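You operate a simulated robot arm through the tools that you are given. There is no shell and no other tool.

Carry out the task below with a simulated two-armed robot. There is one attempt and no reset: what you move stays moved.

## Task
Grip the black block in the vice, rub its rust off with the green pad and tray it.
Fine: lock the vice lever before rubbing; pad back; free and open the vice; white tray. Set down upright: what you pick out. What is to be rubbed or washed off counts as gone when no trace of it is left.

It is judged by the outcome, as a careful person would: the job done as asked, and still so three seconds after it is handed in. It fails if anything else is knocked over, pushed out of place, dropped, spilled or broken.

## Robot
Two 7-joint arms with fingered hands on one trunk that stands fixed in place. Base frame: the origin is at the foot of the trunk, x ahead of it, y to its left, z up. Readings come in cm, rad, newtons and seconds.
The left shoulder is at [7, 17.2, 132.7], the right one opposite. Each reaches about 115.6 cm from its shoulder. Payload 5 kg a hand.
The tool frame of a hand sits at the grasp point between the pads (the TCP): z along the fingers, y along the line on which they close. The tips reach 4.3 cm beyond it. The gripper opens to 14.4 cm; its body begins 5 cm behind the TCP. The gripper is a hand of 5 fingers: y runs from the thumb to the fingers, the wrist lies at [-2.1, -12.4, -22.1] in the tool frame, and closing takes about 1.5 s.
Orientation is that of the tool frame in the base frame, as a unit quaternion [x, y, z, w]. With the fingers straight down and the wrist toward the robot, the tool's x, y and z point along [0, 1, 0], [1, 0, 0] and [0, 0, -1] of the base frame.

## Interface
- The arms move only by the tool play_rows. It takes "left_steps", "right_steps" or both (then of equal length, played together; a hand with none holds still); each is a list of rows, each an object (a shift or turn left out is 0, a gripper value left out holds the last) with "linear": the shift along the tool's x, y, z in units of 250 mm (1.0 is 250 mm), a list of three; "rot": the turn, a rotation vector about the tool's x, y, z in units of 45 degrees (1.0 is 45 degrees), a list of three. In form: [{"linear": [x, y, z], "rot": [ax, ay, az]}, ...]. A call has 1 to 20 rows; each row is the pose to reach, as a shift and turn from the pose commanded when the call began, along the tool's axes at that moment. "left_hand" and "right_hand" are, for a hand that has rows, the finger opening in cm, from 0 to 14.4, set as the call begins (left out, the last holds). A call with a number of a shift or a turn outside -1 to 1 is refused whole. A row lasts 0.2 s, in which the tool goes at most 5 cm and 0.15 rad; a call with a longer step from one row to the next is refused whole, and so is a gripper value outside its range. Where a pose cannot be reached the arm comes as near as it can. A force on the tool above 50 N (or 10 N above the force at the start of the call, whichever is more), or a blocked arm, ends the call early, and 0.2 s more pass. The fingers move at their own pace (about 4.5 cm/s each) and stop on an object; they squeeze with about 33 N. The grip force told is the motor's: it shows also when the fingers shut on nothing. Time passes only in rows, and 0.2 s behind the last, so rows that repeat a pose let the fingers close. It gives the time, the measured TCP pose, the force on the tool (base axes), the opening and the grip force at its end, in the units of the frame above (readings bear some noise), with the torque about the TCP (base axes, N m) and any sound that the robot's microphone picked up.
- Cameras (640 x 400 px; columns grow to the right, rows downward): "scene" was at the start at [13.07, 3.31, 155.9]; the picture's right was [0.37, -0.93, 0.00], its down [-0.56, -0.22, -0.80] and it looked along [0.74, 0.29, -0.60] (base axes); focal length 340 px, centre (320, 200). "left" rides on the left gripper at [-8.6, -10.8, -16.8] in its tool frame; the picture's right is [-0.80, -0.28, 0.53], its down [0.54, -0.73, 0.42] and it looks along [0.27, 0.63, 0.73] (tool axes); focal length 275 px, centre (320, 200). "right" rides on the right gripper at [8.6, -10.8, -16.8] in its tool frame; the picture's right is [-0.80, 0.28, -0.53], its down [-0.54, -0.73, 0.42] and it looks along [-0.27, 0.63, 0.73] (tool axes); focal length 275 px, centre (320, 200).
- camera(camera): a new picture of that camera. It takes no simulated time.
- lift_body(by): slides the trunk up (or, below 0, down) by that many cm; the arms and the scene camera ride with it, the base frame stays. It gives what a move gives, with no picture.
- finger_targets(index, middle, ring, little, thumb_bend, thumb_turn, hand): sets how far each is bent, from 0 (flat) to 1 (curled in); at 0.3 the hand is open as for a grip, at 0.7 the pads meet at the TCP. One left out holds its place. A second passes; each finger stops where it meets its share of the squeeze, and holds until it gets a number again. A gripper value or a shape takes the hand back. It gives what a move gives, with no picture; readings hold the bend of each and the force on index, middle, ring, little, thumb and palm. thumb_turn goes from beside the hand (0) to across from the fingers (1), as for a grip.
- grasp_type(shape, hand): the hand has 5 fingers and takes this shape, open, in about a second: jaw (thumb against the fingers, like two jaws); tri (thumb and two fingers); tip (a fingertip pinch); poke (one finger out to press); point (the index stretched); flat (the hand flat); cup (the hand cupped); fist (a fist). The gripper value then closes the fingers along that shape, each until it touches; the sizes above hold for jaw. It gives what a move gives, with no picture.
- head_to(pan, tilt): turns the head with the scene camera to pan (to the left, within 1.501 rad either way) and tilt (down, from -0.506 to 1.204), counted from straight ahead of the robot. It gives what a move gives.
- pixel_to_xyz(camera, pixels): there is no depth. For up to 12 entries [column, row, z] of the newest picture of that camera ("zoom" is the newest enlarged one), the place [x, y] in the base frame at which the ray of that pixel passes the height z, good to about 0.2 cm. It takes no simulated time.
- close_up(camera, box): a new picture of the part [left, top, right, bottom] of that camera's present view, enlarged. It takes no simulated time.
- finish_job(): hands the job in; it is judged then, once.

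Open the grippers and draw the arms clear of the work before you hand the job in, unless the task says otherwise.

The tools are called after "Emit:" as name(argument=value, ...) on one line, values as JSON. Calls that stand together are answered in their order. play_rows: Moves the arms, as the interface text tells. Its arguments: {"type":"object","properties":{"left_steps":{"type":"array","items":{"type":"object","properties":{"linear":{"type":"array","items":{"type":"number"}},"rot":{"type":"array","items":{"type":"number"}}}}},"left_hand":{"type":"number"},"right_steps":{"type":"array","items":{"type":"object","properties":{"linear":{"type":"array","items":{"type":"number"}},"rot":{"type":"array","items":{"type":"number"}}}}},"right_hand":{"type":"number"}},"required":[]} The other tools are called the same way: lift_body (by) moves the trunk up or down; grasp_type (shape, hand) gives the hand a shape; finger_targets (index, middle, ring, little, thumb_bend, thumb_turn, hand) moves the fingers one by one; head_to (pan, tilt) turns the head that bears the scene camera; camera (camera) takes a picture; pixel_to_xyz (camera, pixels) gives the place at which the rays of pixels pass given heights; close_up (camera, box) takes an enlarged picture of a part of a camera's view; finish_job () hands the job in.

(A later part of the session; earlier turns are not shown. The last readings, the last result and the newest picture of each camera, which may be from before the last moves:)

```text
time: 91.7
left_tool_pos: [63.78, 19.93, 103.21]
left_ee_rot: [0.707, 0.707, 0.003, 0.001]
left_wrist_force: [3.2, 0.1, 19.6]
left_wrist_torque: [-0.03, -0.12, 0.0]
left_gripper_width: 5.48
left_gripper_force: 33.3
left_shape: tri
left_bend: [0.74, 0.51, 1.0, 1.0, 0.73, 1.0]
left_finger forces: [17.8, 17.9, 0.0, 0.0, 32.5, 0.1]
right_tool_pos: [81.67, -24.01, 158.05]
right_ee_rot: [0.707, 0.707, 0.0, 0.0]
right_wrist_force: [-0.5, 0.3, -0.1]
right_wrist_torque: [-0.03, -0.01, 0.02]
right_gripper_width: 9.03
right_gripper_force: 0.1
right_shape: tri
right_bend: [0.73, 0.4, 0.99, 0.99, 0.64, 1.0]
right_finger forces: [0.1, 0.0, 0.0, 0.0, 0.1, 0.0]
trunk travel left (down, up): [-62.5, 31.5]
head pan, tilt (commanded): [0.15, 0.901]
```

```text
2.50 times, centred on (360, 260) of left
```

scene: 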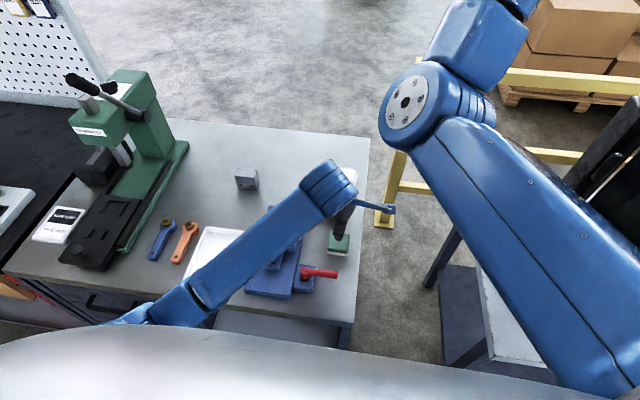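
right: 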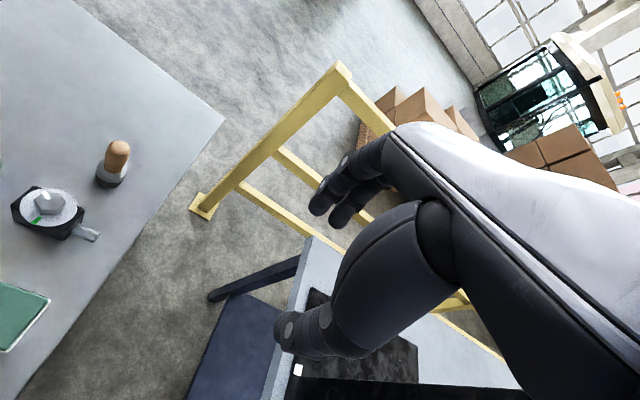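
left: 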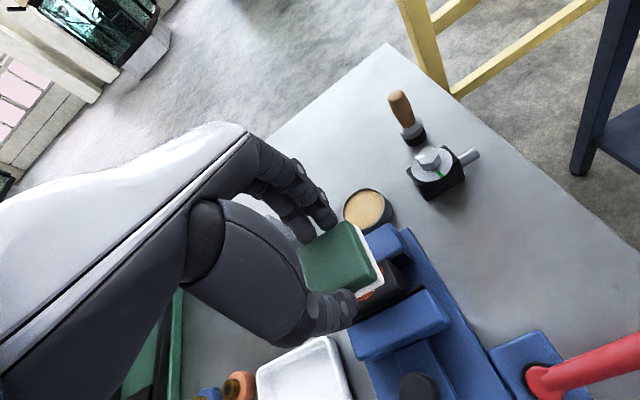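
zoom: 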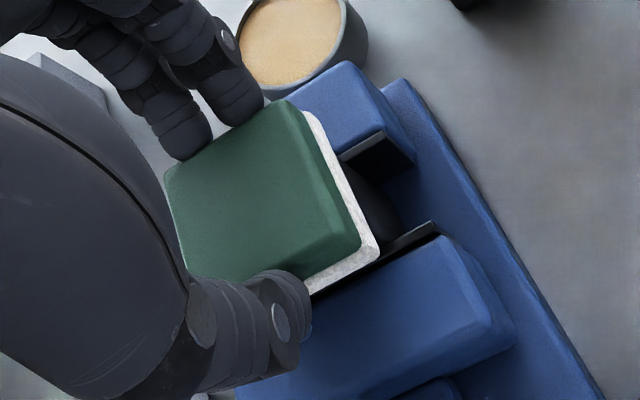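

Contact at about 20 N. I rub with strokes of ±2 cm along y, with small x shifts.

Emit:
play_rows(left_steps=[{"linear": [0.04, 0, 0]}, {"linear": [0.08, 0.01, 0]}, {"linear": [0.04, 0.02, 0]}, {"linear": [0, 0.02, 0]}, {"linear": [-0.04, 0.02, 0]}, {"linear": [-0.08, 0.01, 0]}, {"linear": [-0.04, 0, 0]}, {"linear": [0, 0, 0]}, {"linear": [0.04, -0.02, 0]}, {"linear": [0.08, -0.02, 0]}, {"linear": [0.04, -0.02, 0]}, {"linear": [0, -0.02, 0]}, {"linear": [-0.04, -0.02, 0]}, {"linear": [-0.08, -0.02, 0]}, {"linear": [-0.04, -0.01, 0]}, {"linear": [0, 0, 0]}, {"linear": [0, 0, 0]}])

Emit:
close_up(camera="left", box=[260, 180, 460, 340])

```text
time: 95.3
left_tool_pos: [63.73, 20.07, 103.08]
left_ee_rot: [0.707, 0.707, 0.001, 0.002]
left_wrist_force: [-0.7, -6.2, 27.2]
left_wrist_torque: [-0.21, 0.19, 0.03]
left_gripper_width: 5.7
left_gripper_force: 33.1
left_shape: tri
left_bend: [0.74, 0.51, 1.0, 1.0, 0.74, 1.0]
left_finger forces: [18.7, 15.6, 0.1, 0.0, 35.7, 0.0]
right_tool_pos: [81.64, -23.97, 158.04]
right_ee_rot: [0.707, 0.708, 0.0, 0.001]
right_wrist_force: [0.1, -0.6, -0.3]
right_wrist_torque: [0.08, -0.08, 0.0]
right_gripper_width: 9.04
right_gripper_force: 0.1
right_shape: tri
right_bend: [0.73, 0.4, 0.99, 0.99, 0.64, 1.0]
right_finger forces: [0.0, 0.1, 0.1, 0.0, 0.1, 0.0]
trunk travel left (down, up): [-62.5, 31.5]
head pan, tilt (commanded): [0.15, 0.901]
```

```text
2.50 times, centred on (360, 260) of left
```

zoom: 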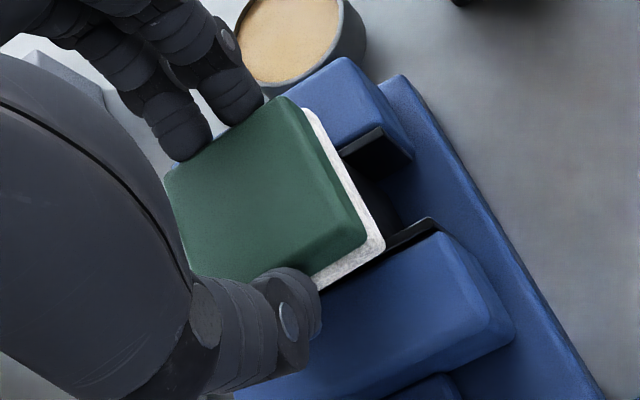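

The strokes ran with 27 N and the pad is still well held. I rub a second round with longer strokes.

Emit:
play_rows(left_steps=[{"linear": [0.05, 0.01, 0]}, {"linear": [0.1, 0.01, 0]}, {"linear": [0.05, 0.01, 0]}, {"linear": [0, 0.01, 0]}, {"linear": [-0.05, 0.01, 0]}, {"linear": [-0.1, 0.01, 0]}, {"linear": [-0.05, 0, 0]}, {"linear": [0, 0, 0]}, {"linear": [0.05, -0.01, 0]}, {"linear": [0.1, -0.01, 0]}, {"linear": [0.05, -0.01, 0]}, {"linear": [0, -0.01, 0]}, {"linear": [-0.05, -0.01, 0]}, {"linear": [-0.1, -0.01, 0]}, {"linear": [-0.05, 0, 0]}, {"linear": [0, 0, 0]}, {"linear": [0, 0, 0]}])

Emit:
play_rows(left_steps=[{"linear": [0, 0, -0.06]}, {"linear": [0.05, 0.05, -0.16]}, {"linear": [0.15, 0.1, -0.24]}, {"linear": [0.25, 0.15, -0.24]}, {"linear": [0.25, 0.15, -0.24]}])

Emit:
close_up(camera="scene", box=[230, 180, 350, 280])

Emit:
camera(camera="left")

```text
time: 98.9
left_tool_pos: [63.75, 20.02, 103.06]
left_ee_rot: [0.707, 0.707, 0.002, 0.001]
left_wrist_force: [0.3, -2.4, 22.8]
left_wrist_torque: [-0.18, 0.0, 0.01]
left_gripper_width: 5.64
left_gripper_force: 33.0
left_shape: tri
left_bend: [0.74, 0.51, 1.0, 1.0, 0.74, 1.0]
left_finger forces: [18.7, 15.8, 0.0, 0.0, 33.8, 0.1]
right_tool_pos: [81.68, -23.95, 157.98]
right_ee_rot: [0.707, 0.707, 0.001, 0.001]
right_wrist_force: [-0.3, -0.7, -0.4]
right_wrist_torque: [0.01, -0.03, -0.01]
right_gripper_width: 9.01
right_gripper_force: 0.1
right_shape: tri
right_bend: [0.73, 0.4, 0.99, 0.99, 0.64, 1.0]
right_finger forces: [0.0, 0.1, 0.1, 0.0, 0.0, 0.0]
trunk travel left (down, up): [-62.5, 31.5]
head pan, tilt (commanded): [0.15, 0.901]
```

```text
time: 100.1
left_tool_pos: [67.6, 26.02, 108.91]
left_ee_rot: [0.707, 0.707, 0.001, 0.001]
left_wrist_force: [-0.5, 0.1, 0.3]
left_wrist_torque: [0.05, -0.03, 0.01]
left_gripper_width: 5.56
left_gripper_force: 33.1
left_shape: tri
left_bend: [0.74, 0.51, 1.0, 1.0, 0.74, 1.0]
left_finger forces: [16.1, 15.6, 0.0, 0.1, 31.5, 0.0]
right_tool_pos: [81.88, -23.95, 158.06]
right_ee_rot: [0.707, 0.708, 0.0, 0.0]
right_wrist_force: [0.3, 0.2, 0.3]
right_wrist_torque: [0.0, -0.02, -0.01]
right_gripper_width: 9.02
right_gripper_force: 0.1
right_shape: tri
right_bend: [0.73, 0.4, 0.99, 0.99, 0.64, 1.0]
right_finger forces: [0.0, 0.1, 0.0, 0.1, 0.1, 0.0]
trunk travel left (down, up): [-62.5, 31.5]
head pan, tilt (commanded): [0.15, 0.901]
```

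```text
4.00 times, centred on (290, 230) of scene
```

zoom: 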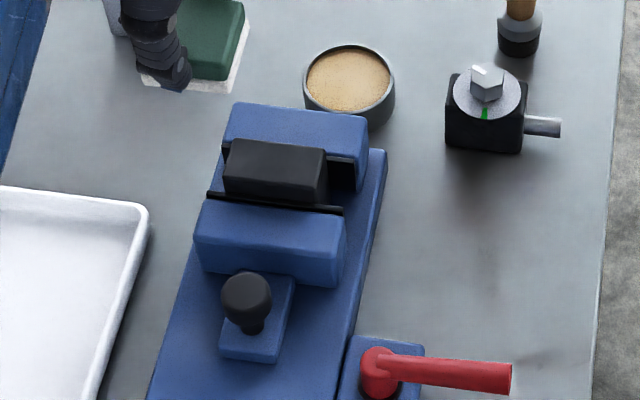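

```text
taken
```

left: 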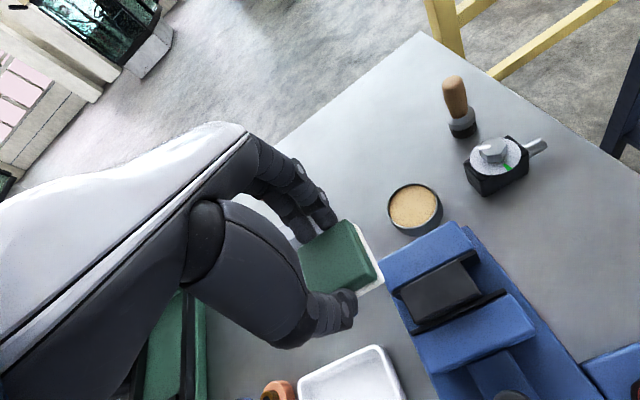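

The block's top looks clean. I zoom in hard from both cameras to check for any trace.

Emit:
close_up(camera="scene", box=[260, 205, 320, 240])

Emit:
close_up(camera="left", box=[380, 240, 500, 330])

```text
10.67 times, centred on (290, 222) of scene
```

zoom: 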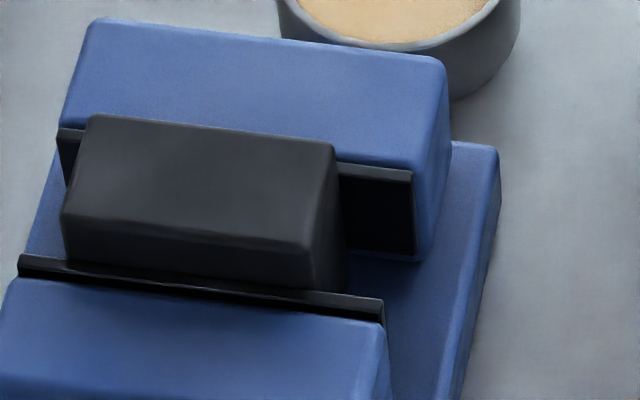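

```text
4.44 times, centred on (440, 285) of left
```

zoom: 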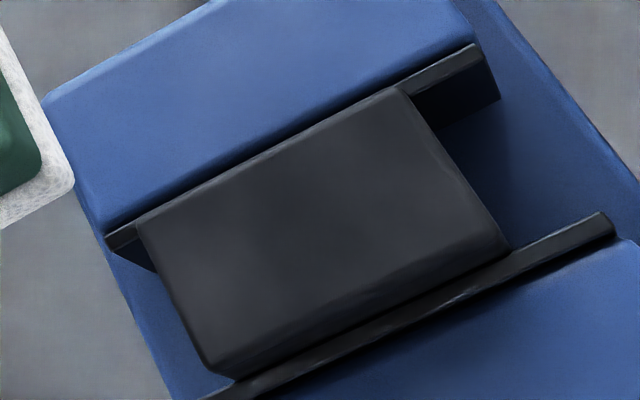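

No trace of rust remains. I carry the pad back to its spot: first over (62.56, 3.6) at z≈106.5.

Emit:
play_rows(left_steps=[{"linear": [-0.1, -0.03, 0]}, {"linear": [-0.24, -0.06, 0.01]}, {"linear": [-0.39, -0.09, 0.02]}, {"linear": [-0.54, -0.125, 0.04]}, {"linear": [-0.69, -0.16, 0.06]}, {"linear": [-0.82, -0.185, 0.08]}, {"linear": [-0.897, -0.2, 0.096]}, {"linear": [-0.897, -0.2, 0.096]}])

Emit:
close_up(camera="left", box=[240, 160, 480, 360])

```text
time: 101.9
left_tool_pos: [62.65, 3.86, 106.49]
left_ee_rot: [0.707, 0.707, 0.0, 0.0]
left_wrist_force: [0.1, -0.3, -1.3]
left_wrist_torque: [0.01, -0.03, 0.0]
left_gripper_width: 5.56
left_gripper_force: 33.3
left_shape: tri
left_bend: [0.74, 0.51, 1.0, 1.0, 0.74, 1.0]
left_finger forces: [16.0, 15.6, 0.1, 0.0, 31.5, 0.0]
right_tool_pos: [82.0, -23.87, 157.94]
right_ee_rot: [0.707, 0.708, 0.0, 0.0]
right_wrist_force: [0.5, -0.6, -0.2]
right_wrist_torque: [-0.03, -0.02, 0.0]
right_gripper_width: 9.05
right_gripper_force: 0.1
right_shape: tri
right_bend: [0.73, 0.4, 0.99, 0.99, 0.64, 1.0]
right_finger forces: [0.0, 0.0, 0.1, 0.0, 0.1, 0.1]
trunk travel left (down, up): [-62.5, 31.5]
head pan, tilt (commanded): [0.15, 0.901]
```

```text
2.00 times, centred on (360, 260) of left
```

zoom: 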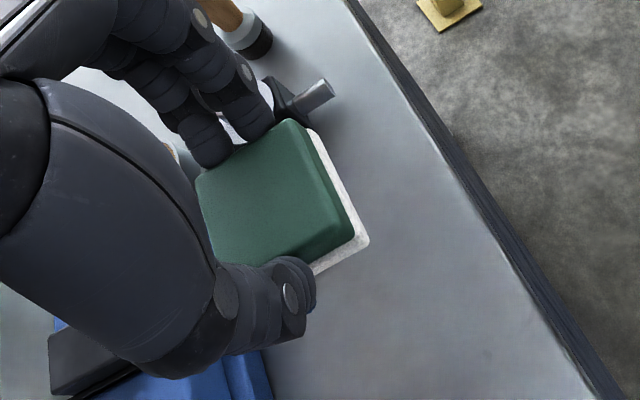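

The pad sits in the hand as before. I trim −0.28 cm in y and descend to just above the bench.

Emit:
play_rows(left_steps=[{"linear": [-0.011, -0.003, 0.08]}, {"linear": [-0.011, -0.003, 0.18]}, {"linear": [-0.011, -0.003, 0.28]}, {"linear": [-0.011, -0.003, 0.37]}, {"linear": [-0.011, -0.003, 0.44]}, {"linear": [-0.011, -0.003, 0.472]}, {"linear": [-0.011, -0.003, 0.472]}])

Emit:
play_rows(left_steps=[{"linear": [0, 0, 0.006]}, {"linear": [0, 0, 0.012]}, {"linear": [0, 0, 0.012]}])

```text
time: 103.5
left_tool_pos: [62.51, 3.71, 94.72]
left_ee_rot: [0.707, 0.707, 0.001, 0.001]
left_wrist_force: [0.1, -0.6, -0.3]
left_wrist_torque: [-0.01, 0.01, -0.01]
left_gripper_width: 5.52
left_gripper_force: 33.0
left_shape: tri
left_bend: [0.74, 0.51, 1.0, 1.0, 0.74, 1.0]
left_finger forces: [16.1, 15.5, 0.0, 0.1, 31.4, 0.0]
right_tool_pos: [81.9, -23.8, 157.82]
right_ee_rot: [0.707, 0.707, 0.0, 0.0]
right_wrist_force: [-0.5, 0.0, 0.0]
right_wrist_torque: [0.01, 0.04, 0.01]
right_gripper_width: 9.03
right_gripper_force: 0.0
right_shape: tri
right_bend: [0.73, 0.4, 0.99, 0.99, 0.64, 1.0]
right_finger forces: [0.0, 0.0, 0.0, 0.0, 0.0, 0.0]
trunk travel left (down, up): [-62.5, 31.5]
head pan, tilt (commanded): [0.15, 0.901]
```

```text
time: 104.3
left_tool_pos: [62.58, 3.63, 94.31]
left_ee_rot: [0.707, 0.707, 0.001, 0.001]
left_wrist_force: [0.5, -0.4, -0.6]
left_wrist_torque: [0.02, -0.01, -0.01]
left_gripper_width: 5.56
left_gripper_force: 33.3
left_shape: tri
left_bend: [0.74, 0.51, 1.0, 1.0, 0.74, 1.0]
left_finger forces: [15.9, 15.6, 0.0, 0.0, 31.3, 0.0]
right_tool_pos: [81.94, -23.84, 157.94]
right_ee_rot: [0.707, 0.707, 0.001, 0.0]
right_wrist_force: [0.1, 0.5, 0.3]
right_wrist_torque: [0.0, 0.01, -0.02]
right_gripper_width: 9.03
right_gripper_force: 0.0
right_shape: tri
right_bend: [0.73, 0.4, 0.99, 0.99, 0.64, 1.0]
right_finger forces: [0.0, 0.0, 0.1, 0.0, 0.0, 0.0]
trunk travel left (down, up): [-62.5, 31.5]
head pan, tilt (commanded): [0.15, 0.901]
```

No contact yet at z≈94.3; a few more millimetres down in small steps.

Emit:
play_rows(left_steps=[{"linear": [0, 0, 0.004]}, {"linear": [0, 0, 0.008]}, {"linear": [0, 0, 0.01]}, {"linear": [0, 0, 0.01]}])

```text
time: 105.3
left_tool_pos: [62.42, 3.65, 94.25]
left_ee_rot: [0.707, 0.707, -0.001, 0.0]
left_wrist_force: [-0.2, -0.5, -0.8]
left_wrist_torque: [-0.01, 0.05, 0.02]
left_gripper_width: 5.55
left_gripper_force: 32.6
left_shape: tri
left_bend: [0.74, 0.51, 1.0, 1.0, 0.74, 1.0]
left_finger forces: [15.9, 15.5, 0.0, 0.1, 31.4, 0.0]
right_tool_pos: [81.93, -24.0, 157.94]
right_ee_rot: [0.707, 0.707, 0.0, 0.0]
right_wrist_force: [0.7, 0.7, 0.4]
right_wrist_torque: [-0.01, 0.0, -0.02]
right_gripper_width: 9.01
right_gripper_force: 0.1
right_shape: tri
right_bend: [0.73, 0.4, 0.99, 0.99, 0.64, 1.0]
right_finger forces: [0.1, 0.0, 0.1, 0.0, 0.0, 0.0]
trunk travel left (down, up): [-62.5, 31.5]
head pan, tilt (commanded): [0.15, 0.901]
```

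The wrist still bears about −1 N (pad in the air), so I continue another 3 mm.

Emit:
play_rows(left_steps=[{"linear": [0, 0, 0.004]}, {"linear": [0, 0, 0.008]}, {"linear": [0, 0, 0.012]}, {"linear": [0, 0, 0.012]}])

Emit:
close_up(camera="left", box=[260, 180, 460, 340])

```text
time: 106.3
left_tool_pos: [62.6, 3.49, 93.99]
left_ee_rot: [0.707, 0.707, 0.001, 0.0]
left_wrist_force: [0.5, 0.9, 0.8]
left_wrist_torque: [-0.03, -0.02, -0.01]
left_gripper_width: 5.56
left_gripper_force: 32.9
left_shape: tri
left_bend: [0.74, 0.51, 1.0, 1.0, 0.74, 1.0]
left_finger forces: [15.9, 15.6, 0.0, 0.0, 31.3, 0.0]
right_tool_pos: [81.85, -23.92, 157.89]
right_ee_rot: [0.707, 0.707, 0.0, 0.0]
right_wrist_force: [0.4, 0.3, 0.1]
right_wrist_torque: [-0.04, 0.02, 0.03]
right_gripper_width: 9.03
right_gripper_force: 0.1
right_shape: tri
right_bend: [0.73, 0.4, 0.99, 0.99, 0.64, 1.0]
right_finger forces: [0.0, 0.1, 0.0, 0.0, 0.0, 0.1]
trunk travel left (down, up): [-62.5, 31.5]
head pan, tilt (commanded): [0.15, 0.901]
```

```text
2.50 times, centred on (360, 260) of left
```

zoom: 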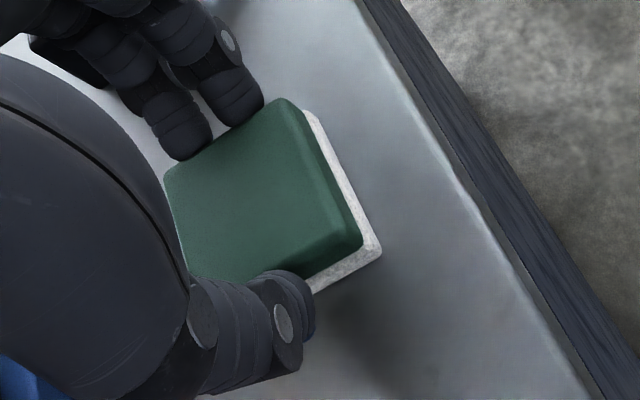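

It is just at the bench. One more 2 mm to be sure of contact.

Emit:
play_rows(left_steps=[{"linear": [0, 0, 0.004]}, {"linear": [0, 0, 0.008]}, {"linear": [0, 0, 0.008]}])

```text
time: 107.1
left_tool_pos: [62.62, 3.64, 93.95]
left_ee_rot: [0.707, 0.707, 0.003, 0.003]
left_wrist_force: [1.8, 0.2, 16.1]
left_wrist_torque: [0.01, -0.04, 0.03]
left_gripper_width: 5.55
left_gripper_force: 33.5
left_shape: tri
left_bend: [0.74, 0.51, 1.0, 1.0, 0.74, 1.0]
left_finger forces: [16.9, 16.7, 0.0, 0.0, 32.2, 0.0]
right_tool_pos: [81.79, -23.91, 157.97]
right_ee_rot: [0.707, 0.707, 0.0, 0.0]
right_wrist_force: [-0.5, 0.3, 0.8]
right_wrist_torque: [0.0, -0.01, -0.02]
right_gripper_width: 9.02
right_gripper_force: 0.1
right_shape: tri
right_bend: [0.73, 0.4, 0.99, 0.99, 0.64, 1.0]
right_finger forces: [0.1, 0.1, 0.1, 0.0, 0.0, 0.0]
trunk travel left (down, up): [-62.5, 31.5]
head pan, tilt (commanded): [0.15, 0.901]
```

Contact at 16 N: the pad stands on the bench. I open to 9 cm and then rise straight up.

Emit:
play_rows(left_steps=[{}, {}, {}, {}, {}], left_hand=8.5)

Emit:
play_rows(left_steps=[{"linear": [0, 0, -0.06]}, {"linear": [0, 0, -0.16]}, {"linear": [0, 0, -0.28]}, {"linear": [0, 0, -0.4]}, {"linear": [0, 0, -0.5]}, {"linear": [0, 0, -0.5]}])

Emit:
camera(camera="left")

Emit:
camera(camera="scene")

```text
time: 108.3
left_tool_pos: [62.5, 3.54, 93.66]
left_ee_rot: [0.707, 0.707, 0.001, 0.002]
left_wrist_force: [-0.6, 0.6, 0.2]
left_wrist_torque: [-0.03, -0.01, 0.02]
left_gripper_width: 8.45
left_gripper_force: 0.1
left_shape: tri
left_bend: [0.74, 0.41, 0.99, 0.99, 0.66, 1.0]
left_finger forces: [0.0, 0.0, 0.1, 0.0, 0.0, 0.0]
right_tool_pos: [81.85, -23.95, 157.86]
right_ee_rot: [0.706, 0.708, 0.0, 0.0]
right_wrist_force: [0.4, 0.0, 0.6]
right_wrist_torque: [0.0, -0.01, 0.01]
right_gripper_width: 9.01
right_gripper_force: 0.0
right_shape: tri
right_bend: [0.73, 0.4, 0.99, 0.99, 0.64, 1.0]
right_finger forces: [0.1, 0.0, 0.0, 0.0, 0.0, 0.0]
trunk travel left (down, up): [-62.5, 31.5]
head pan, tilt (commanded): [0.15, 0.901]
```

```text
time: 109.9
left_tool_pos: [61.92, 7.88, 103.55]
left_ee_rot: [0.705, 0.707, 0.025, -0.034]
left_wrist_force: [-0.1, 0.5, -0.4]
left_wrist_torque: [0.0, 0.0, 0.0]
left_gripper_width: 8.47
left_gripper_force: 0.1
left_shape: tri
left_bend: [0.74, 0.41, 0.99, 0.99, 0.66, 1.0]
left_finger forces: [0.1, 0.0, 0.0, 0.1, 0.0, 0.0]
right_tool_pos: [81.89, -23.97, 157.88]
right_ee_rot: [0.707, 0.707, -0.002, 0.0]
right_wrist_force: [0.7, -0.6, -0.6]
right_wrist_torque: [0.0, -0.01, -0.02]
right_gripper_width: 9.05
right_gripper_force: 0.1
right_shape: tri
right_bend: [0.73, 0.4, 0.99, 0.99, 0.64, 1.0]
right_finger forces: [0.0, 0.1, 0.0, 0.0, 0.1, 0.1]
trunk travel left (down, up): [-62.5, 31.5]
head pan, tilt (commanded): [0.15, 0.901]
stopped in row 6 (left hand): the arm was blocked; the commanded pose is now the measured one
```

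```text
taken
```

left: 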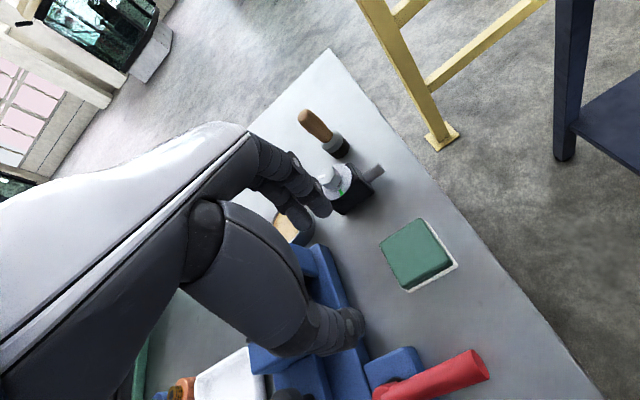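

```text
taken
```

scene: 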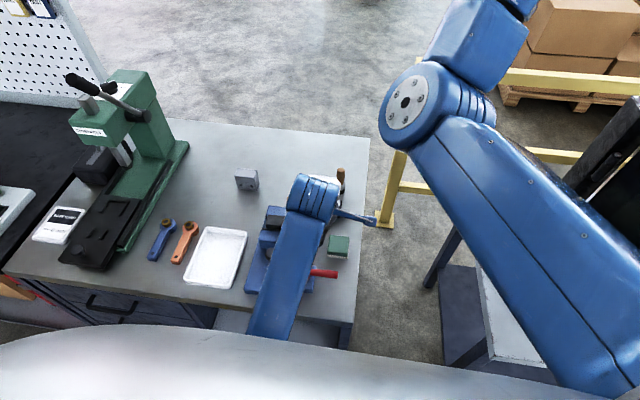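

Pad is back on its place (left view (418,255)). The left arm got blocked lifting: its elbow has dropped under the chest. I move the hand toward +y (its own side), slightly out and up, to free the elbow.

Emit:
play_rows(left_steps=[{"linear": [0.08, 0.03, -0.02], "rot": [-0.004, -0.027, 0.001]}, {"linear": [0.18, 0.06, -0.05], "rot": [-0.008, -0.053, 0.002]}, {"linear": [0.3, 0.1, -0.09], "rot": [-0.012, -0.08, 0.003]}, {"linear": [0.44, 0.15, -0.14], "rot": [-0.016, -0.106, 0.004]}, {"linear": [0.58, 0.2, -0.2], "rot": [-0.016, -0.106, 0.004]}, {"linear": [0.7, 0.25, -0.26], "rot": [-0.016, -0.106, 0.004]}, {"linear": [0.7, 0.25, -0.26], "rot": [-0.016, -0.106, 0.004]}])

Emit:
camera(camera="scene")

```text
time: 111.5
left_tool_pos: [68.08, 24.5, 111.38]
left_ee_rot: [0.708, 0.706, 0.0, 0.0]
left_wrist_force: [0.3, 0.2, 0.1]
left_wrist_torque: [0.0, 0.0, -0.01]
left_gripper_width: 8.46
left_gripper_force: 0.1
left_shape: tri
left_bend: [0.74, 0.41, 0.99, 0.99, 0.66, 1.0]
left_finger forces: [0.0, 0.1, 0.1, 0.0, 0.0, 0.1]
right_tool_pos: [81.94, -24.03, 157.88]
right_ee_rot: [0.707, 0.707, 0.0, -0.001]
right_wrist_force: [0.1, -0.8, 0.7]
right_wrist_torque: [0.02, 0.01, 0.02]
right_gripper_width: 9.04
right_gripper_force: 0.0
right_shape: tri
right_bend: [0.73, 0.4, 0.99, 0.99, 0.64, 1.0]
right_finger forces: [0.0, 0.0, 0.0, 0.0, 0.0, 0.0]
trunk travel left (down, up): [-62.5, 31.5]
head pan, tilt (commanded): [0.15, 0.901]
```

```text
taken
```

scene: 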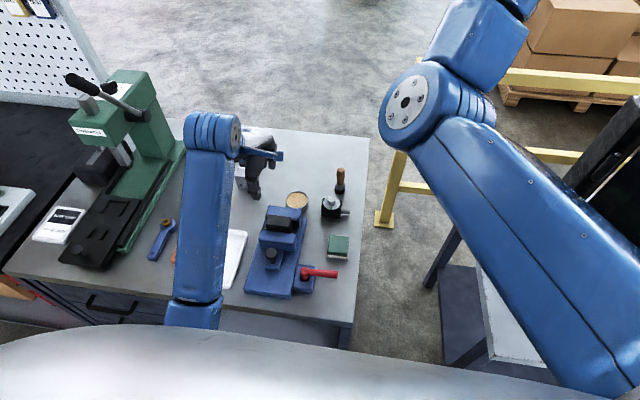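

The left arm is free again, hand at (68,24.5,111). Before the next work I check whether the elbow drifts by itself while the hand holds still.

Emit:
play_rows(left_steps=[{}, {}, {}, {}, {}, {}, {}, {}, {}, {}, {}, {}, {}, {}, {}])

Emit:
camera(camera="scene")

```text
time: 114.7
left_tool_pos: [68.16, 24.46, 111.41]
left_ee_rot: [0.707, 0.707, 0.0, -0.001]
left_wrist_force: [0.0, 0.8, 0.6]
left_wrist_torque: [0.02, 0.02, 0.01]
left_gripper_width: 8.46
left_gripper_force: 0.1
left_shape: tri
left_bend: [0.74, 0.41, 0.99, 0.99, 0.66, 1.0]
left_finger forces: [0.0, 0.0, 0.0, 0.0, 0.1, 0.0]
right_tool_pos: [81.86, -23.86, 157.9]
right_ee_rot: [0.707, 0.707, -0.001, 0.001]
right_wrist_force: [0.0, 0.8, -0.1]
right_wrist_torque: [0.0, 0.0, -0.01]
right_gripper_width: 9.03
right_gripper_force: 0.0
right_shape: tri
right_bend: [0.73, 0.4, 0.99, 0.99, 0.64, 1.0]
right_finger forces: [0.1, 0.0, 0.1, 0.0, 0.0, 0.1]
trunk travel left (down, up): [-62.5, 31.5]
head pan, tilt (commanded): [0.15, 0.901]
```

```text
taken
```

scene: 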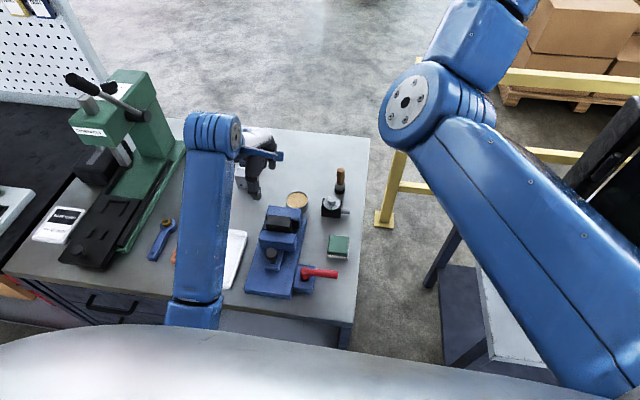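

No drift at rest; it comes with motion. I try turning the left hand 45° clockwise about the vertical, so that its wrist moves outward and the elbow may follow.

Emit:
play_rows(left_steps=[{"rot": [0, 0, 0.16]}, {"rot": [0, 0, 0.32]}, {"rot": [0, 0, 0.48]}, {"rot": [0, 0, 0.64]}, {"rot": [0, 0, 0.8]}, {"rot": [0, 0, 0.96]}, {"rot": [0, 0, 1.0]}, {"rot": [0, 0, 1.0]}])

Emit:
camera(camera="scene")

```text
time: 116.5
left_tool_pos: [68.23, 24.58, 111.57]
left_ee_rot: [0.924, 0.381, -0.001, 0.001]
left_wrist_force: [0.2, -0.1, 0.5]
left_wrist_torque: [-0.03, -0.03, 0.01]
left_gripper_width: 8.47
left_gripper_force: 0.0
left_shape: tri
left_bend: [0.74, 0.41, 0.99, 0.99, 0.66, 1.0]
left_finger forces: [0.0, 0.0, 0.0, 0.0, 0.1, 0.0]
right_tool_pos: [81.92, -23.91, 157.87]
right_ee_rot: [0.707, 0.707, 0.0, 0.0]
right_wrist_force: [-0.1, 0.1, 0.2]
right_wrist_torque: [0.02, 0.03, 0.0]
right_gripper_width: 9.05
right_gripper_force: 0.0
right_shape: tri
right_bend: [0.73, 0.4, 0.99, 0.99, 0.64, 1.0]
right_finger forces: [0.0, 0.0, 0.0, 0.0, 0.0, 0.1]
trunk travel left (down, up): [-62.5, 31.5]
head pan, tilt (commanded): [0.15, 0.901]
```

```text
taken
```

scene: 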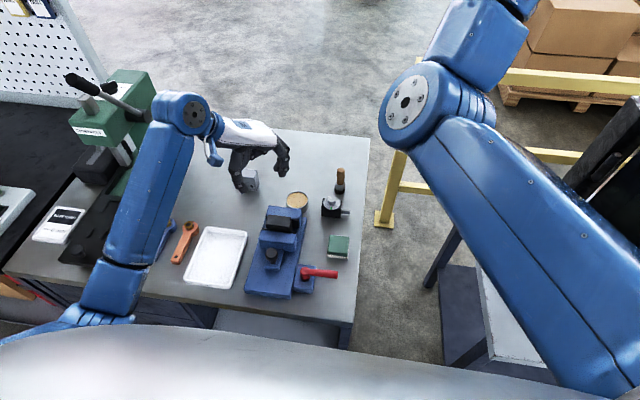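

The elbow moved outward to (90,320). I turn a further 45°, so the hand's closing axis lies along y with the wrist on the left.

Emit:
play_rows(left_steps=[{"rot": [0, 0, 0.16]}, {"rot": [0, 0, 0.32]}, {"rot": [0, 0, 0.48]}, {"rot": [0, 0, 0.64]}, {"rot": [0, 0, 0.8]}, {"rot": [0, 0, 0.96]}, {"rot": [0, 0, 1.0]}, {"rot": [0, 0, 1.0]}])

Emit:
camera(camera="scene")

Emit:
camera(camera="left")

```text
time: 118.3
left_tool_pos: [68.18, 24.52, 111.5]
left_ee_rot: [1.0, -0.001, 0.0, 0.0]
left_wrist_force: [-1.6, -0.3, 0.3]
left_wrist_torque: [-0.04, -0.02, 0.0]
left_gripper_width: 8.45
left_gripper_force: 0.0
left_shape: tri
left_bend: [0.74, 0.41, 0.99, 0.99, 0.66, 1.0]
left_finger forces: [0.0, 0.1, 0.1, 0.1, 0.0, 0.0]
right_tool_pos: [81.92, -23.77, 157.87]
right_ee_rot: [0.707, 0.707, 0.0, 0.0]
right_wrist_force: [0.0, -0.9, -0.1]
right_wrist_torque: [-0.01, -0.01, 0.0]
right_gripper_width: 9.03
right_gripper_force: 0.0
right_shape: tri
right_bend: [0.73, 0.4, 0.99, 0.99, 0.64, 1.0]
right_finger forces: [0.0, 0.0, 0.0, 0.1, 0.0, 0.0]
trunk travel left (down, up): [-62.5, 31.5]
head pan, tilt (commanded): [0.15, 0.901]
```

```text
taken
```

scene: 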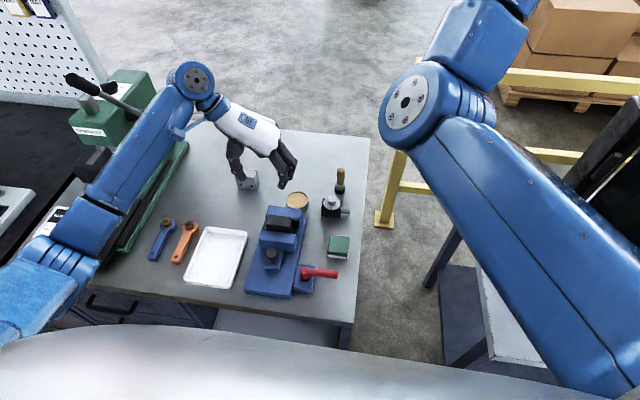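

```text
taken
```

left: 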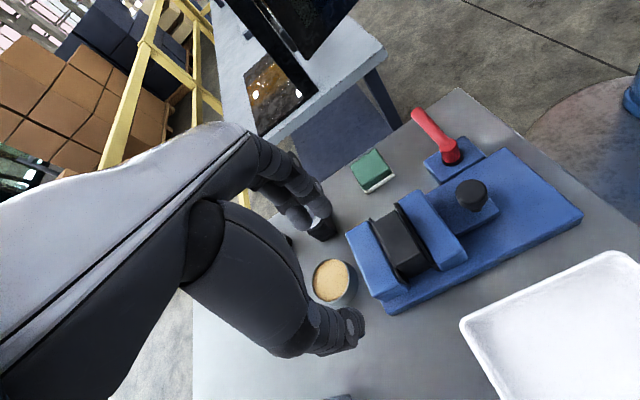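

With this yaw the left elbow is well out to the left. I give the left hand the same single-index shape for turning the lever back, and look at it.

Emit:
finger_targets(hand="left", index=0.7, middle=1.0, ring=1.0, little=1.0, thumb_bend=1.0, thumb_turn=0.3)

Emit:
close_up(camera="scene", box=[200, 100, 360, 260])

Emit:
close_up(camera="left", box=[240, 120, 440, 320])

```text
time: 119.3
left_tool_pos: [68.21, 24.62, 111.51]
left_ee_rot: [1.0, 0.0, 0.0, 0.001]
left_wrist_force: [-0.5, 0.3, 0.0]
left_wrist_torque: [0.01, 0.03, -0.02]
left_gripper_width: 7.65
left_gripper_force: 0.0
left_shape: fingers
left_bend: [0.7, 1.0, 1.0, 1.0, 1.0, 0.31]
left_finger forces: [0.0, 0.0, 0.0, 0.1, 0.0, 0.1]
right_tool_pos: [81.88, -23.87, 157.87]
right_ee_rot: [0.707, 0.707, 0.0, 0.0]
right_wrist_force: [0.6, 0.2, 1.3]
right_wrist_torque: [-0.04, 0.03, -0.01]
right_gripper_width: 9.01
right_gripper_force: 0.0
right_shape: tri
right_bend: [0.73, 0.4, 0.99, 0.99, 0.64, 1.0]
right_finger forces: [0.0, 0.1, 0.0, 0.1, 0.0, 0.0]
trunk travel left (down, up): [-62.5, 31.5]
head pan, tilt (commanded): [0.15, 0.901]
```

```text
2.50 times, centred on (280, 180) of scene
```

zoom: 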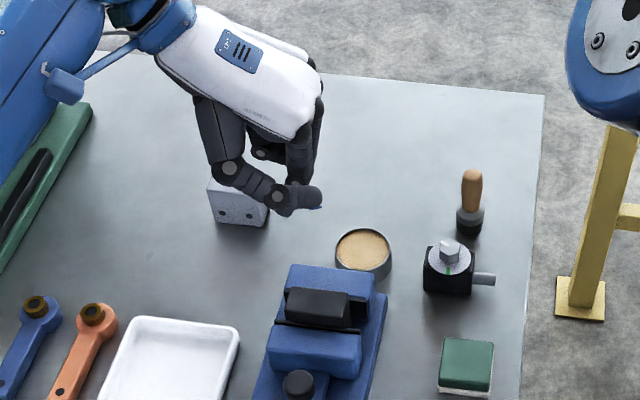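

```text
2.00 times, centred on (340, 220) of left
```

zoom: 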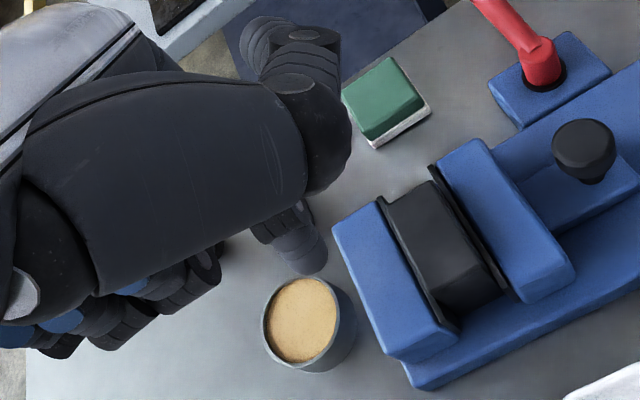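

I triangulate the thumb tip and index tip to know clearances: scene zoom thumb tip (315,198), left pixels thumb (320,140), index (331,251).

Emit:
camera(camera="left")

Emit:
camera(camera="scene")

Emit:
pixel_to_xyz(camera="left", pixels=[[331, 251, 107.4], [310, 140, 107], [310, 140, 110], [310, 140, 113], [310, 140, 116], [340, 150, 113], [340, 150, 116]])

Emit:
pixel_to_xyz(camera="scene", pixels=[[278, 179, 107], [278, 179, 110], [278, 179, 113], [278, 179, 116], [265, 182, 107], [265, 182, 110], [265, 182, 113]])

```text
taken
```

left: 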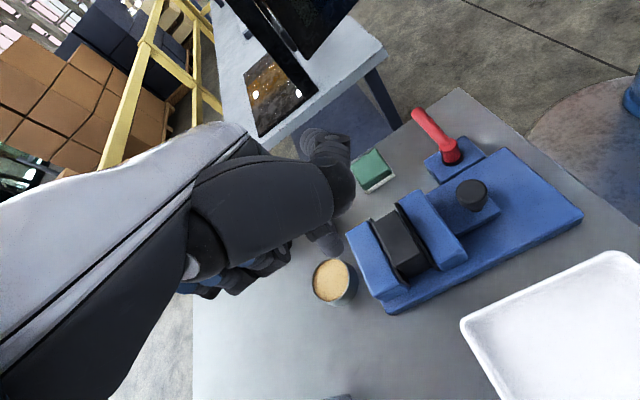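

```text
taken
```

scene: 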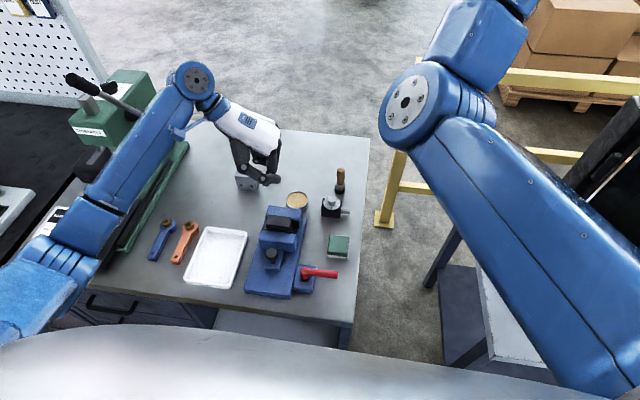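

```text
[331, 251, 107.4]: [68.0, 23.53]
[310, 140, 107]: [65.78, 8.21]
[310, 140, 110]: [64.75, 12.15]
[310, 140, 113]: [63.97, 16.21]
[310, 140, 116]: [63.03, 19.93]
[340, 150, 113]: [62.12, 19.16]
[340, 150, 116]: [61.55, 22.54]
```

```text
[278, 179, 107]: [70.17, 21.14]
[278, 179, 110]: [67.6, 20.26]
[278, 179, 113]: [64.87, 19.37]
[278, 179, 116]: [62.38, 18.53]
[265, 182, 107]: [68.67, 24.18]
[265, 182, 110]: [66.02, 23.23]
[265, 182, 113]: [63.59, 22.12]
```

Index tip is at TCP + (−0.3, −1.0, −4.1) and the thumb sits at least 5 cm higher. I move the hand to hover with the index over the robot side of the lever, tip (49.4, 4.9), tip z≈100.

Emit:
play_rows(left_steps=[{"linear": [-0.09, 0.09, 0.0]}, {"linear": [-0.18, 0.18, 0.02]}, {"linear": [-0.27, 0.27, 0.04]}, {"linear": [-0.37, 0.37, 0.08]}, {"linear": [-0.47, 0.47, 0.13]}, {"linear": [-0.57, 0.57, 0.19]}, {"linear": [-0.66, 0.66, 0.25]}, {"linear": [-0.74, 0.75, 0.3]}, {"linear": [-0.74, 0.75, 0.3]}])

Emit:
camera(camera="scene")

Emit:
camera(camera="left")

```text
time: 121.3
left_tool_pos: [49.8, 5.99, 103.98]
left_ee_rot: [1.0, 0.0, -0.001, 0.001]
left_wrist_force: [-0.3, -0.2, 0.0]
left_wrist_torque: [-0.02, 0.0, 0.02]
left_gripper_width: 7.66
left_gripper_force: 0.0
left_shape: fingers
left_bend: [0.7, 1.0, 1.0, 1.0, 1.0, 0.31]
left_finger forces: [0.1, 0.0, 0.0, 0.0, 0.0, 0.1]
right_tool_pos: [81.89, -23.91, 157.8]
right_ee_rot: [0.707, 0.707, -0.001, 0.0]
right_wrist_force: [1.0, 0.0, 0.2]
right_wrist_torque: [-0.01, -0.01, 0.02]
right_gripper_width: 9.02
right_gripper_force: 0.0
right_shape: tri
right_bend: [0.73, 0.4, 0.99, 0.99, 0.64, 1.0]
right_finger forces: [0.0, 0.0, 0.0, 0.0, 0.1, 0.0]
trunk travel left (down, up): [-62.5, 31.5]
head pan, tilt (commanded): [0.15, 0.901]
```

```text
taken
```

scene: 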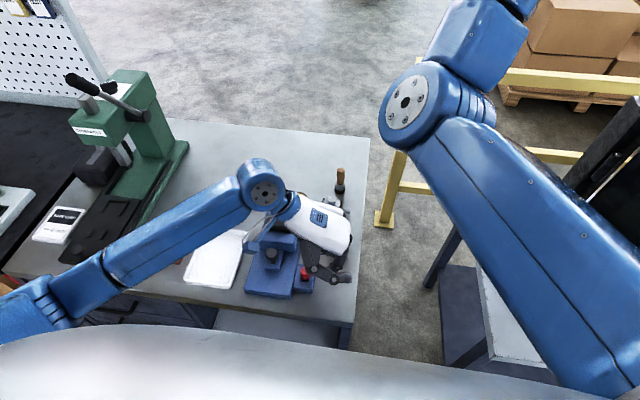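

```text
taken
```

left: 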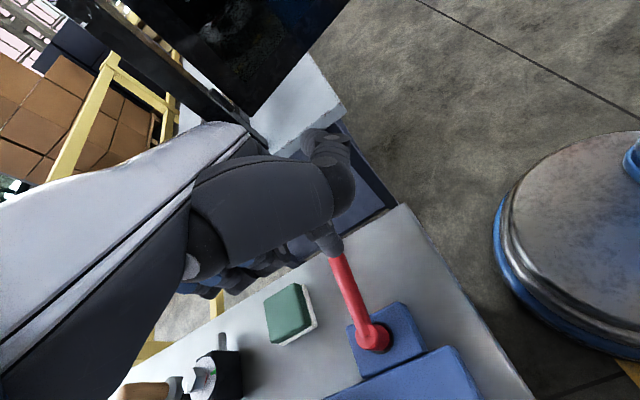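

The hand reached (49.8,6.0,104) easily. I zoom on the index and lever to check the finger lies on the robot side of the lever.

Emit:
close_up(camera="left", box=[280, 200, 440, 360])

Emit:
pixel_to_xyz(camera="zoom", pixels=[[210, 130, 94], [210, 130, 95], [195, 150, 95], [255, 145, 95], [350, 340, 94], [205, 140, 99.9]])

Emit:
close_up(camera="scene", box=[250, 210, 370, 310])

```text
2.50 times, centred on (360, 280) of left
```

zoom: 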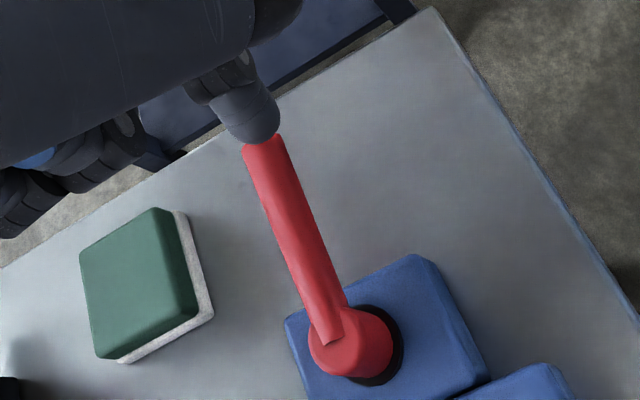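

```text
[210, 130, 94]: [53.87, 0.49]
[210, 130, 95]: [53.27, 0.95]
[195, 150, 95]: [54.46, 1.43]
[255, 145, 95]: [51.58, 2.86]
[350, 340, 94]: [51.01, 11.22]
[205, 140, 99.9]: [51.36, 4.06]
```

```text
4.00 times, centred on (310, 260) of scene
```

zoom: 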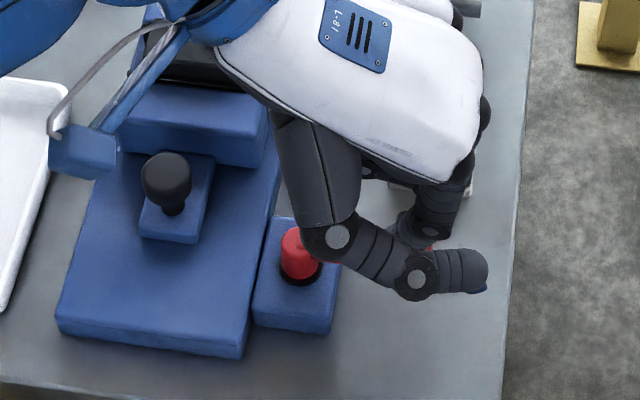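

Index tip is at about (49.3,5.1); the lever's near side is at x≈50.5. I shift 0.5 cm toward the robot and descend 7.3 cm, tip to z≈92.6.

Emit:
play_rows(left_steps=[{"linear": [-0.022, 0, 0.0]}, {"linear": [-0.022, 0, 0.08]}, {"linear": [-0.022, 0, 0.16]}, {"linear": [-0.022, 0, 0.23]}, {"linear": [-0.022, 0, 0.292]}, {"linear": [-0.022, 0, 0.292]}])

Emit:
close_up(camera="left", box=[280, 200, 440, 360])

```text
time: 122.7
left_tool_pos: [49.11, 5.9, 96.59]
left_ee_rot: [1.0, 0.0, -0.001, 0.001]
left_wrist_force: [-0.7, 0.1, 0.5]
left_wrist_torque: [-0.03, 0.02, 0.01]
left_gripper_width: 7.67
left_gripper_force: 0.1
left_shape: fingers
left_bend: [0.7, 1.0, 1.0, 1.0, 1.0, 0.31]
left_finger forces: [0.0, 0.1, 0.0, 0.0, 0.0, 0.0]
right_tool_pos: [81.88, -23.89, 157.88]
right_ee_rot: [0.707, 0.707, -0.001, 0.0]
right_wrist_force: [-1.3, -0.2, 1.6]
right_wrist_torque: [0.0, -0.02, -0.02]
right_gripper_width: 9.02
right_gripper_force: 0.0
right_shape: tri
right_bend: [0.73, 0.4, 0.99, 0.99, 0.64, 1.0]
right_finger forces: [0.0, 0.1, 0.1, 0.0, 0.1, 0.0]
trunk travel left (down, up): [-62.5, 31.5]
head pan, tilt (commanded): [0.15, 0.901]
```

```text
2.50 times, centred on (360, 280) of left
```

zoom: 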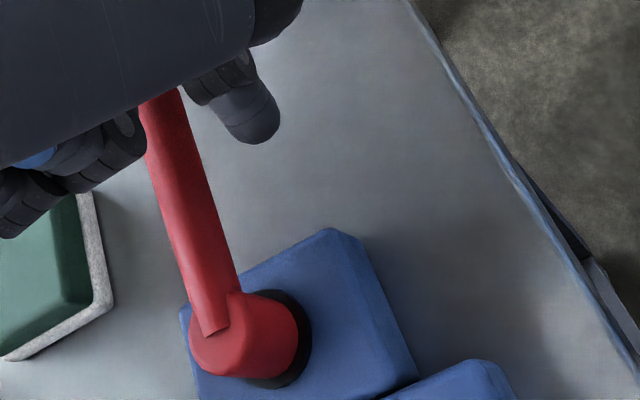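

The index stands beside the lever on the robot side. I push it +x along the arc to about 60°.

Emit:
play_rows(left_steps=[{"linear": [0.03, 0.004, 0]}, {"linear": [0.06, 0.008, 0]}, {"linear": [0.089, 0.011, 0]}, {"linear": [0.112, 0.009, 0]}, {"linear": [0.135, 0.007, 0]}, {"linear": [0.157, 0.004, 0]}, {"linear": [0.157, 0.004, 0]}])

Emit:
close_up(camera="left", box=[240, 180, 440, 360])

```text
time: 124.3
left_tool_pos: [52.86, 5.7, 96.7]
left_ee_rot: [1.0, 0.0, -0.001, 0.0]
left_wrist_force: [-2.2, 0.5, -1.4]
left_wrist_torque: [0.06, 0.07, -0.03]
left_gripper_width: 7.66
left_gripper_force: 1.4
left_shape: fingers
left_bend: [0.7, 1.0, 1.0, 1.0, 1.0, 0.31]
left_finger forces: [1.9, 0.0, 0.0, 0.1, 0.0, 0.0]
right_tool_pos: [81.85, -23.81, 157.95]
right_ee_rot: [0.707, 0.707, -0.001, 0.0]
right_wrist_force: [0.2, 0.4, 0.1]
right_wrist_torque: [0.02, -0.01, 0.0]
right_gripper_width: 9.02
right_gripper_force: 0.0
right_shape: tri
right_bend: [0.73, 0.4, 0.99, 0.99, 0.64, 1.0]
right_finger forces: [0.0, 0.0, 0.1, 0.0, 0.0, 0.1]
trunk travel left (down, up): [-62.5, 31.5]
head pan, tilt (commanded): [0.15, 0.901]
```

```text
2.22 times, centred on (340, 270) of left
```

zoom: 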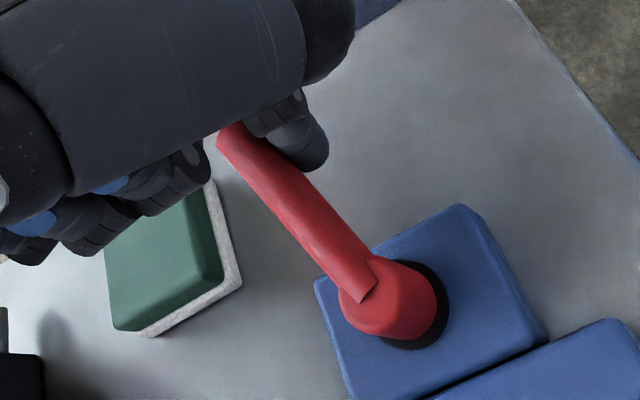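

The lever follows with 2 N. I continue the arc back to its first direction (along +x).

Emit:
play_rows(left_steps=[{"linear": [0.032, -0.011, 0]}, {"linear": [0.064, -0.024, 0]}, {"linear": [0.093, -0.043, 0]}, {"linear": [0.12, -0.065, 0]}, {"linear": [0.143, -0.09, 0]}, {"linear": [0.163, -0.118, 0]}, {"linear": [0.175, -0.14, 0]}, {"linear": [0.183, -0.159, 0]}, {"linear": [0.191, -0.181, 0]}, {"linear": [0.191, -0.181, 0]}])

Emit:
camera(camera="left")

Emit:
close_up(camera="scene", box=[230, 190, 370, 310])

```text
time: 126.5
left_tool_pos: [57.8, 10.13, 96.66]
left_ee_rot: [1.0, 0.0, 0.0, 0.0]
left_wrist_force: [-0.8, -1.9, -0.5]
left_wrist_torque: [-0.03, -0.01, 0.02]
left_gripper_width: 7.61
left_gripper_force: 1.0
left_shape: fingers
left_bend: [0.68, 1.0, 1.0, 1.0, 1.0, 0.31]
left_finger forces: [2.0, 0.1, 0.0, 0.0, 0.0, 0.1]
right_tool_pos: [81.89, -23.96, 157.79]
right_ee_rot: [0.707, 0.707, 0.0, 0.0]
right_wrist_force: [0.1, -0.2, 0.9]
right_wrist_torque: [-0.03, -0.01, 0.01]
right_gripper_width: 9.01
right_gripper_force: 0.1
right_shape: tri
right_bend: [0.73, 0.4, 0.99, 0.99, 0.64, 1.0]
right_finger forces: [0.0, 0.0, 0.0, 0.0, 0.1, 0.1]
trunk travel left (down, up): [-62.5, 31.5]
head pan, tilt (commanded): [0.15, 0.901]
```

```text
taken
```

left: 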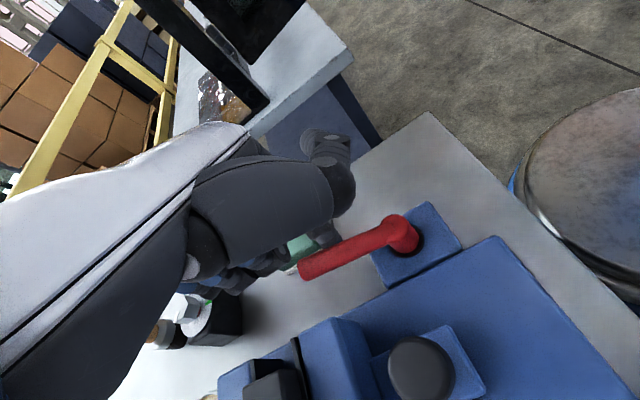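

```text
3.33 times, centred on (300, 250) of scene
```

zoom: 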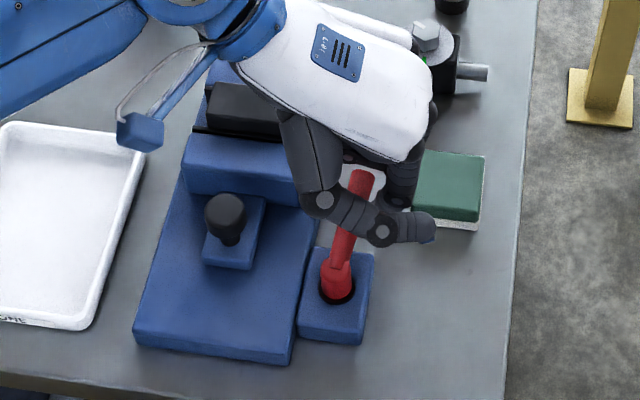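

The lever points along +x again. I nudge it a little further to feel its stop.

Emit:
play_rows(left_steps=[{"linear": [0.002, -0.012, 0]}, {"linear": [0.004, -0.024, 0]}, {"linear": [0.004, -0.036, 0]}, {"linear": [0.004, -0.036, 0]}])

Emit:
camera(camera="left")

```text
time: 127.5
left_tool_pos: [57.89, 11.02, 96.6]
left_ee_rot: [1.0, -0.001, -0.001, 0.0]
left_wrist_force: [-0.1, -4.5, 0.2]
left_wrist_torque: [-0.19, 0.03, 0.05]
left_gripper_width: 7.5
left_gripper_force: 1.4
left_shape: fingers
left_bend: [0.67, 1.0, 1.0, 1.0, 1.0, 0.31]
left_finger forces: [4.2, 0.1, 0.0, 0.0, 0.0, 0.0]
right_tool_pos: [81.87, -24.08, 157.81]
right_ee_rot: [0.707, 0.707, 0.0, 0.001]
right_wrist_force: [0.0, 0.2, -0.8]
right_wrist_torque: [0.0, 0.03, 0.02]
right_gripper_width: 9.03
right_gripper_force: 0.0
right_shape: tri
right_bend: [0.73, 0.4, 0.99, 0.99, 0.64, 1.0]
right_finger forces: [0.1, 0.0, 0.0, 0.0, 0.0, 0.0]
trunk travel left (down, up): [-62.5, 31.5]
head pan, tilt (commanded): [0.15, 0.901]
```

```text
taken
```

left: 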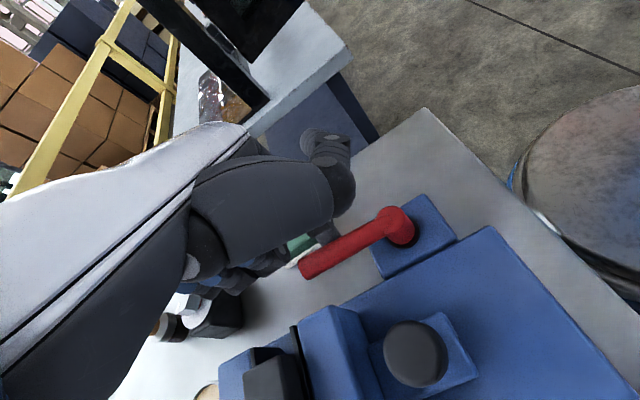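

Force rose to 4.5 N. I check the lever's angle: tip about (307,268), hub (400,228).

Emit:
pixel_to_xyz(camera="left", pixels=[[303, 262, 95], [312, 275, 95], [398, 226, 94.5], [360, 235, 94.5], [368, 252, 94.5]])

Emit:
close_up(camera="scene", box=[270, 220, 370, 310])

```text
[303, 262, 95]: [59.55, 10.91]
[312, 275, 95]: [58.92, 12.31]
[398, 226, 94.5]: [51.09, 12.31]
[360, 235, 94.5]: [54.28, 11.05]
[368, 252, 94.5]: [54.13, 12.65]
```

```text
4.44 times, centred on (320, 265) of scene
```

zoom: 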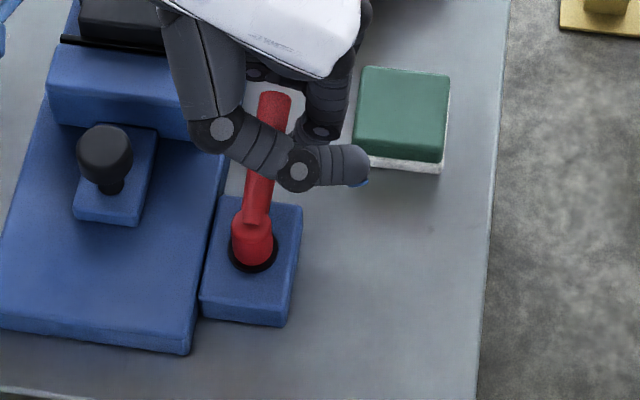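

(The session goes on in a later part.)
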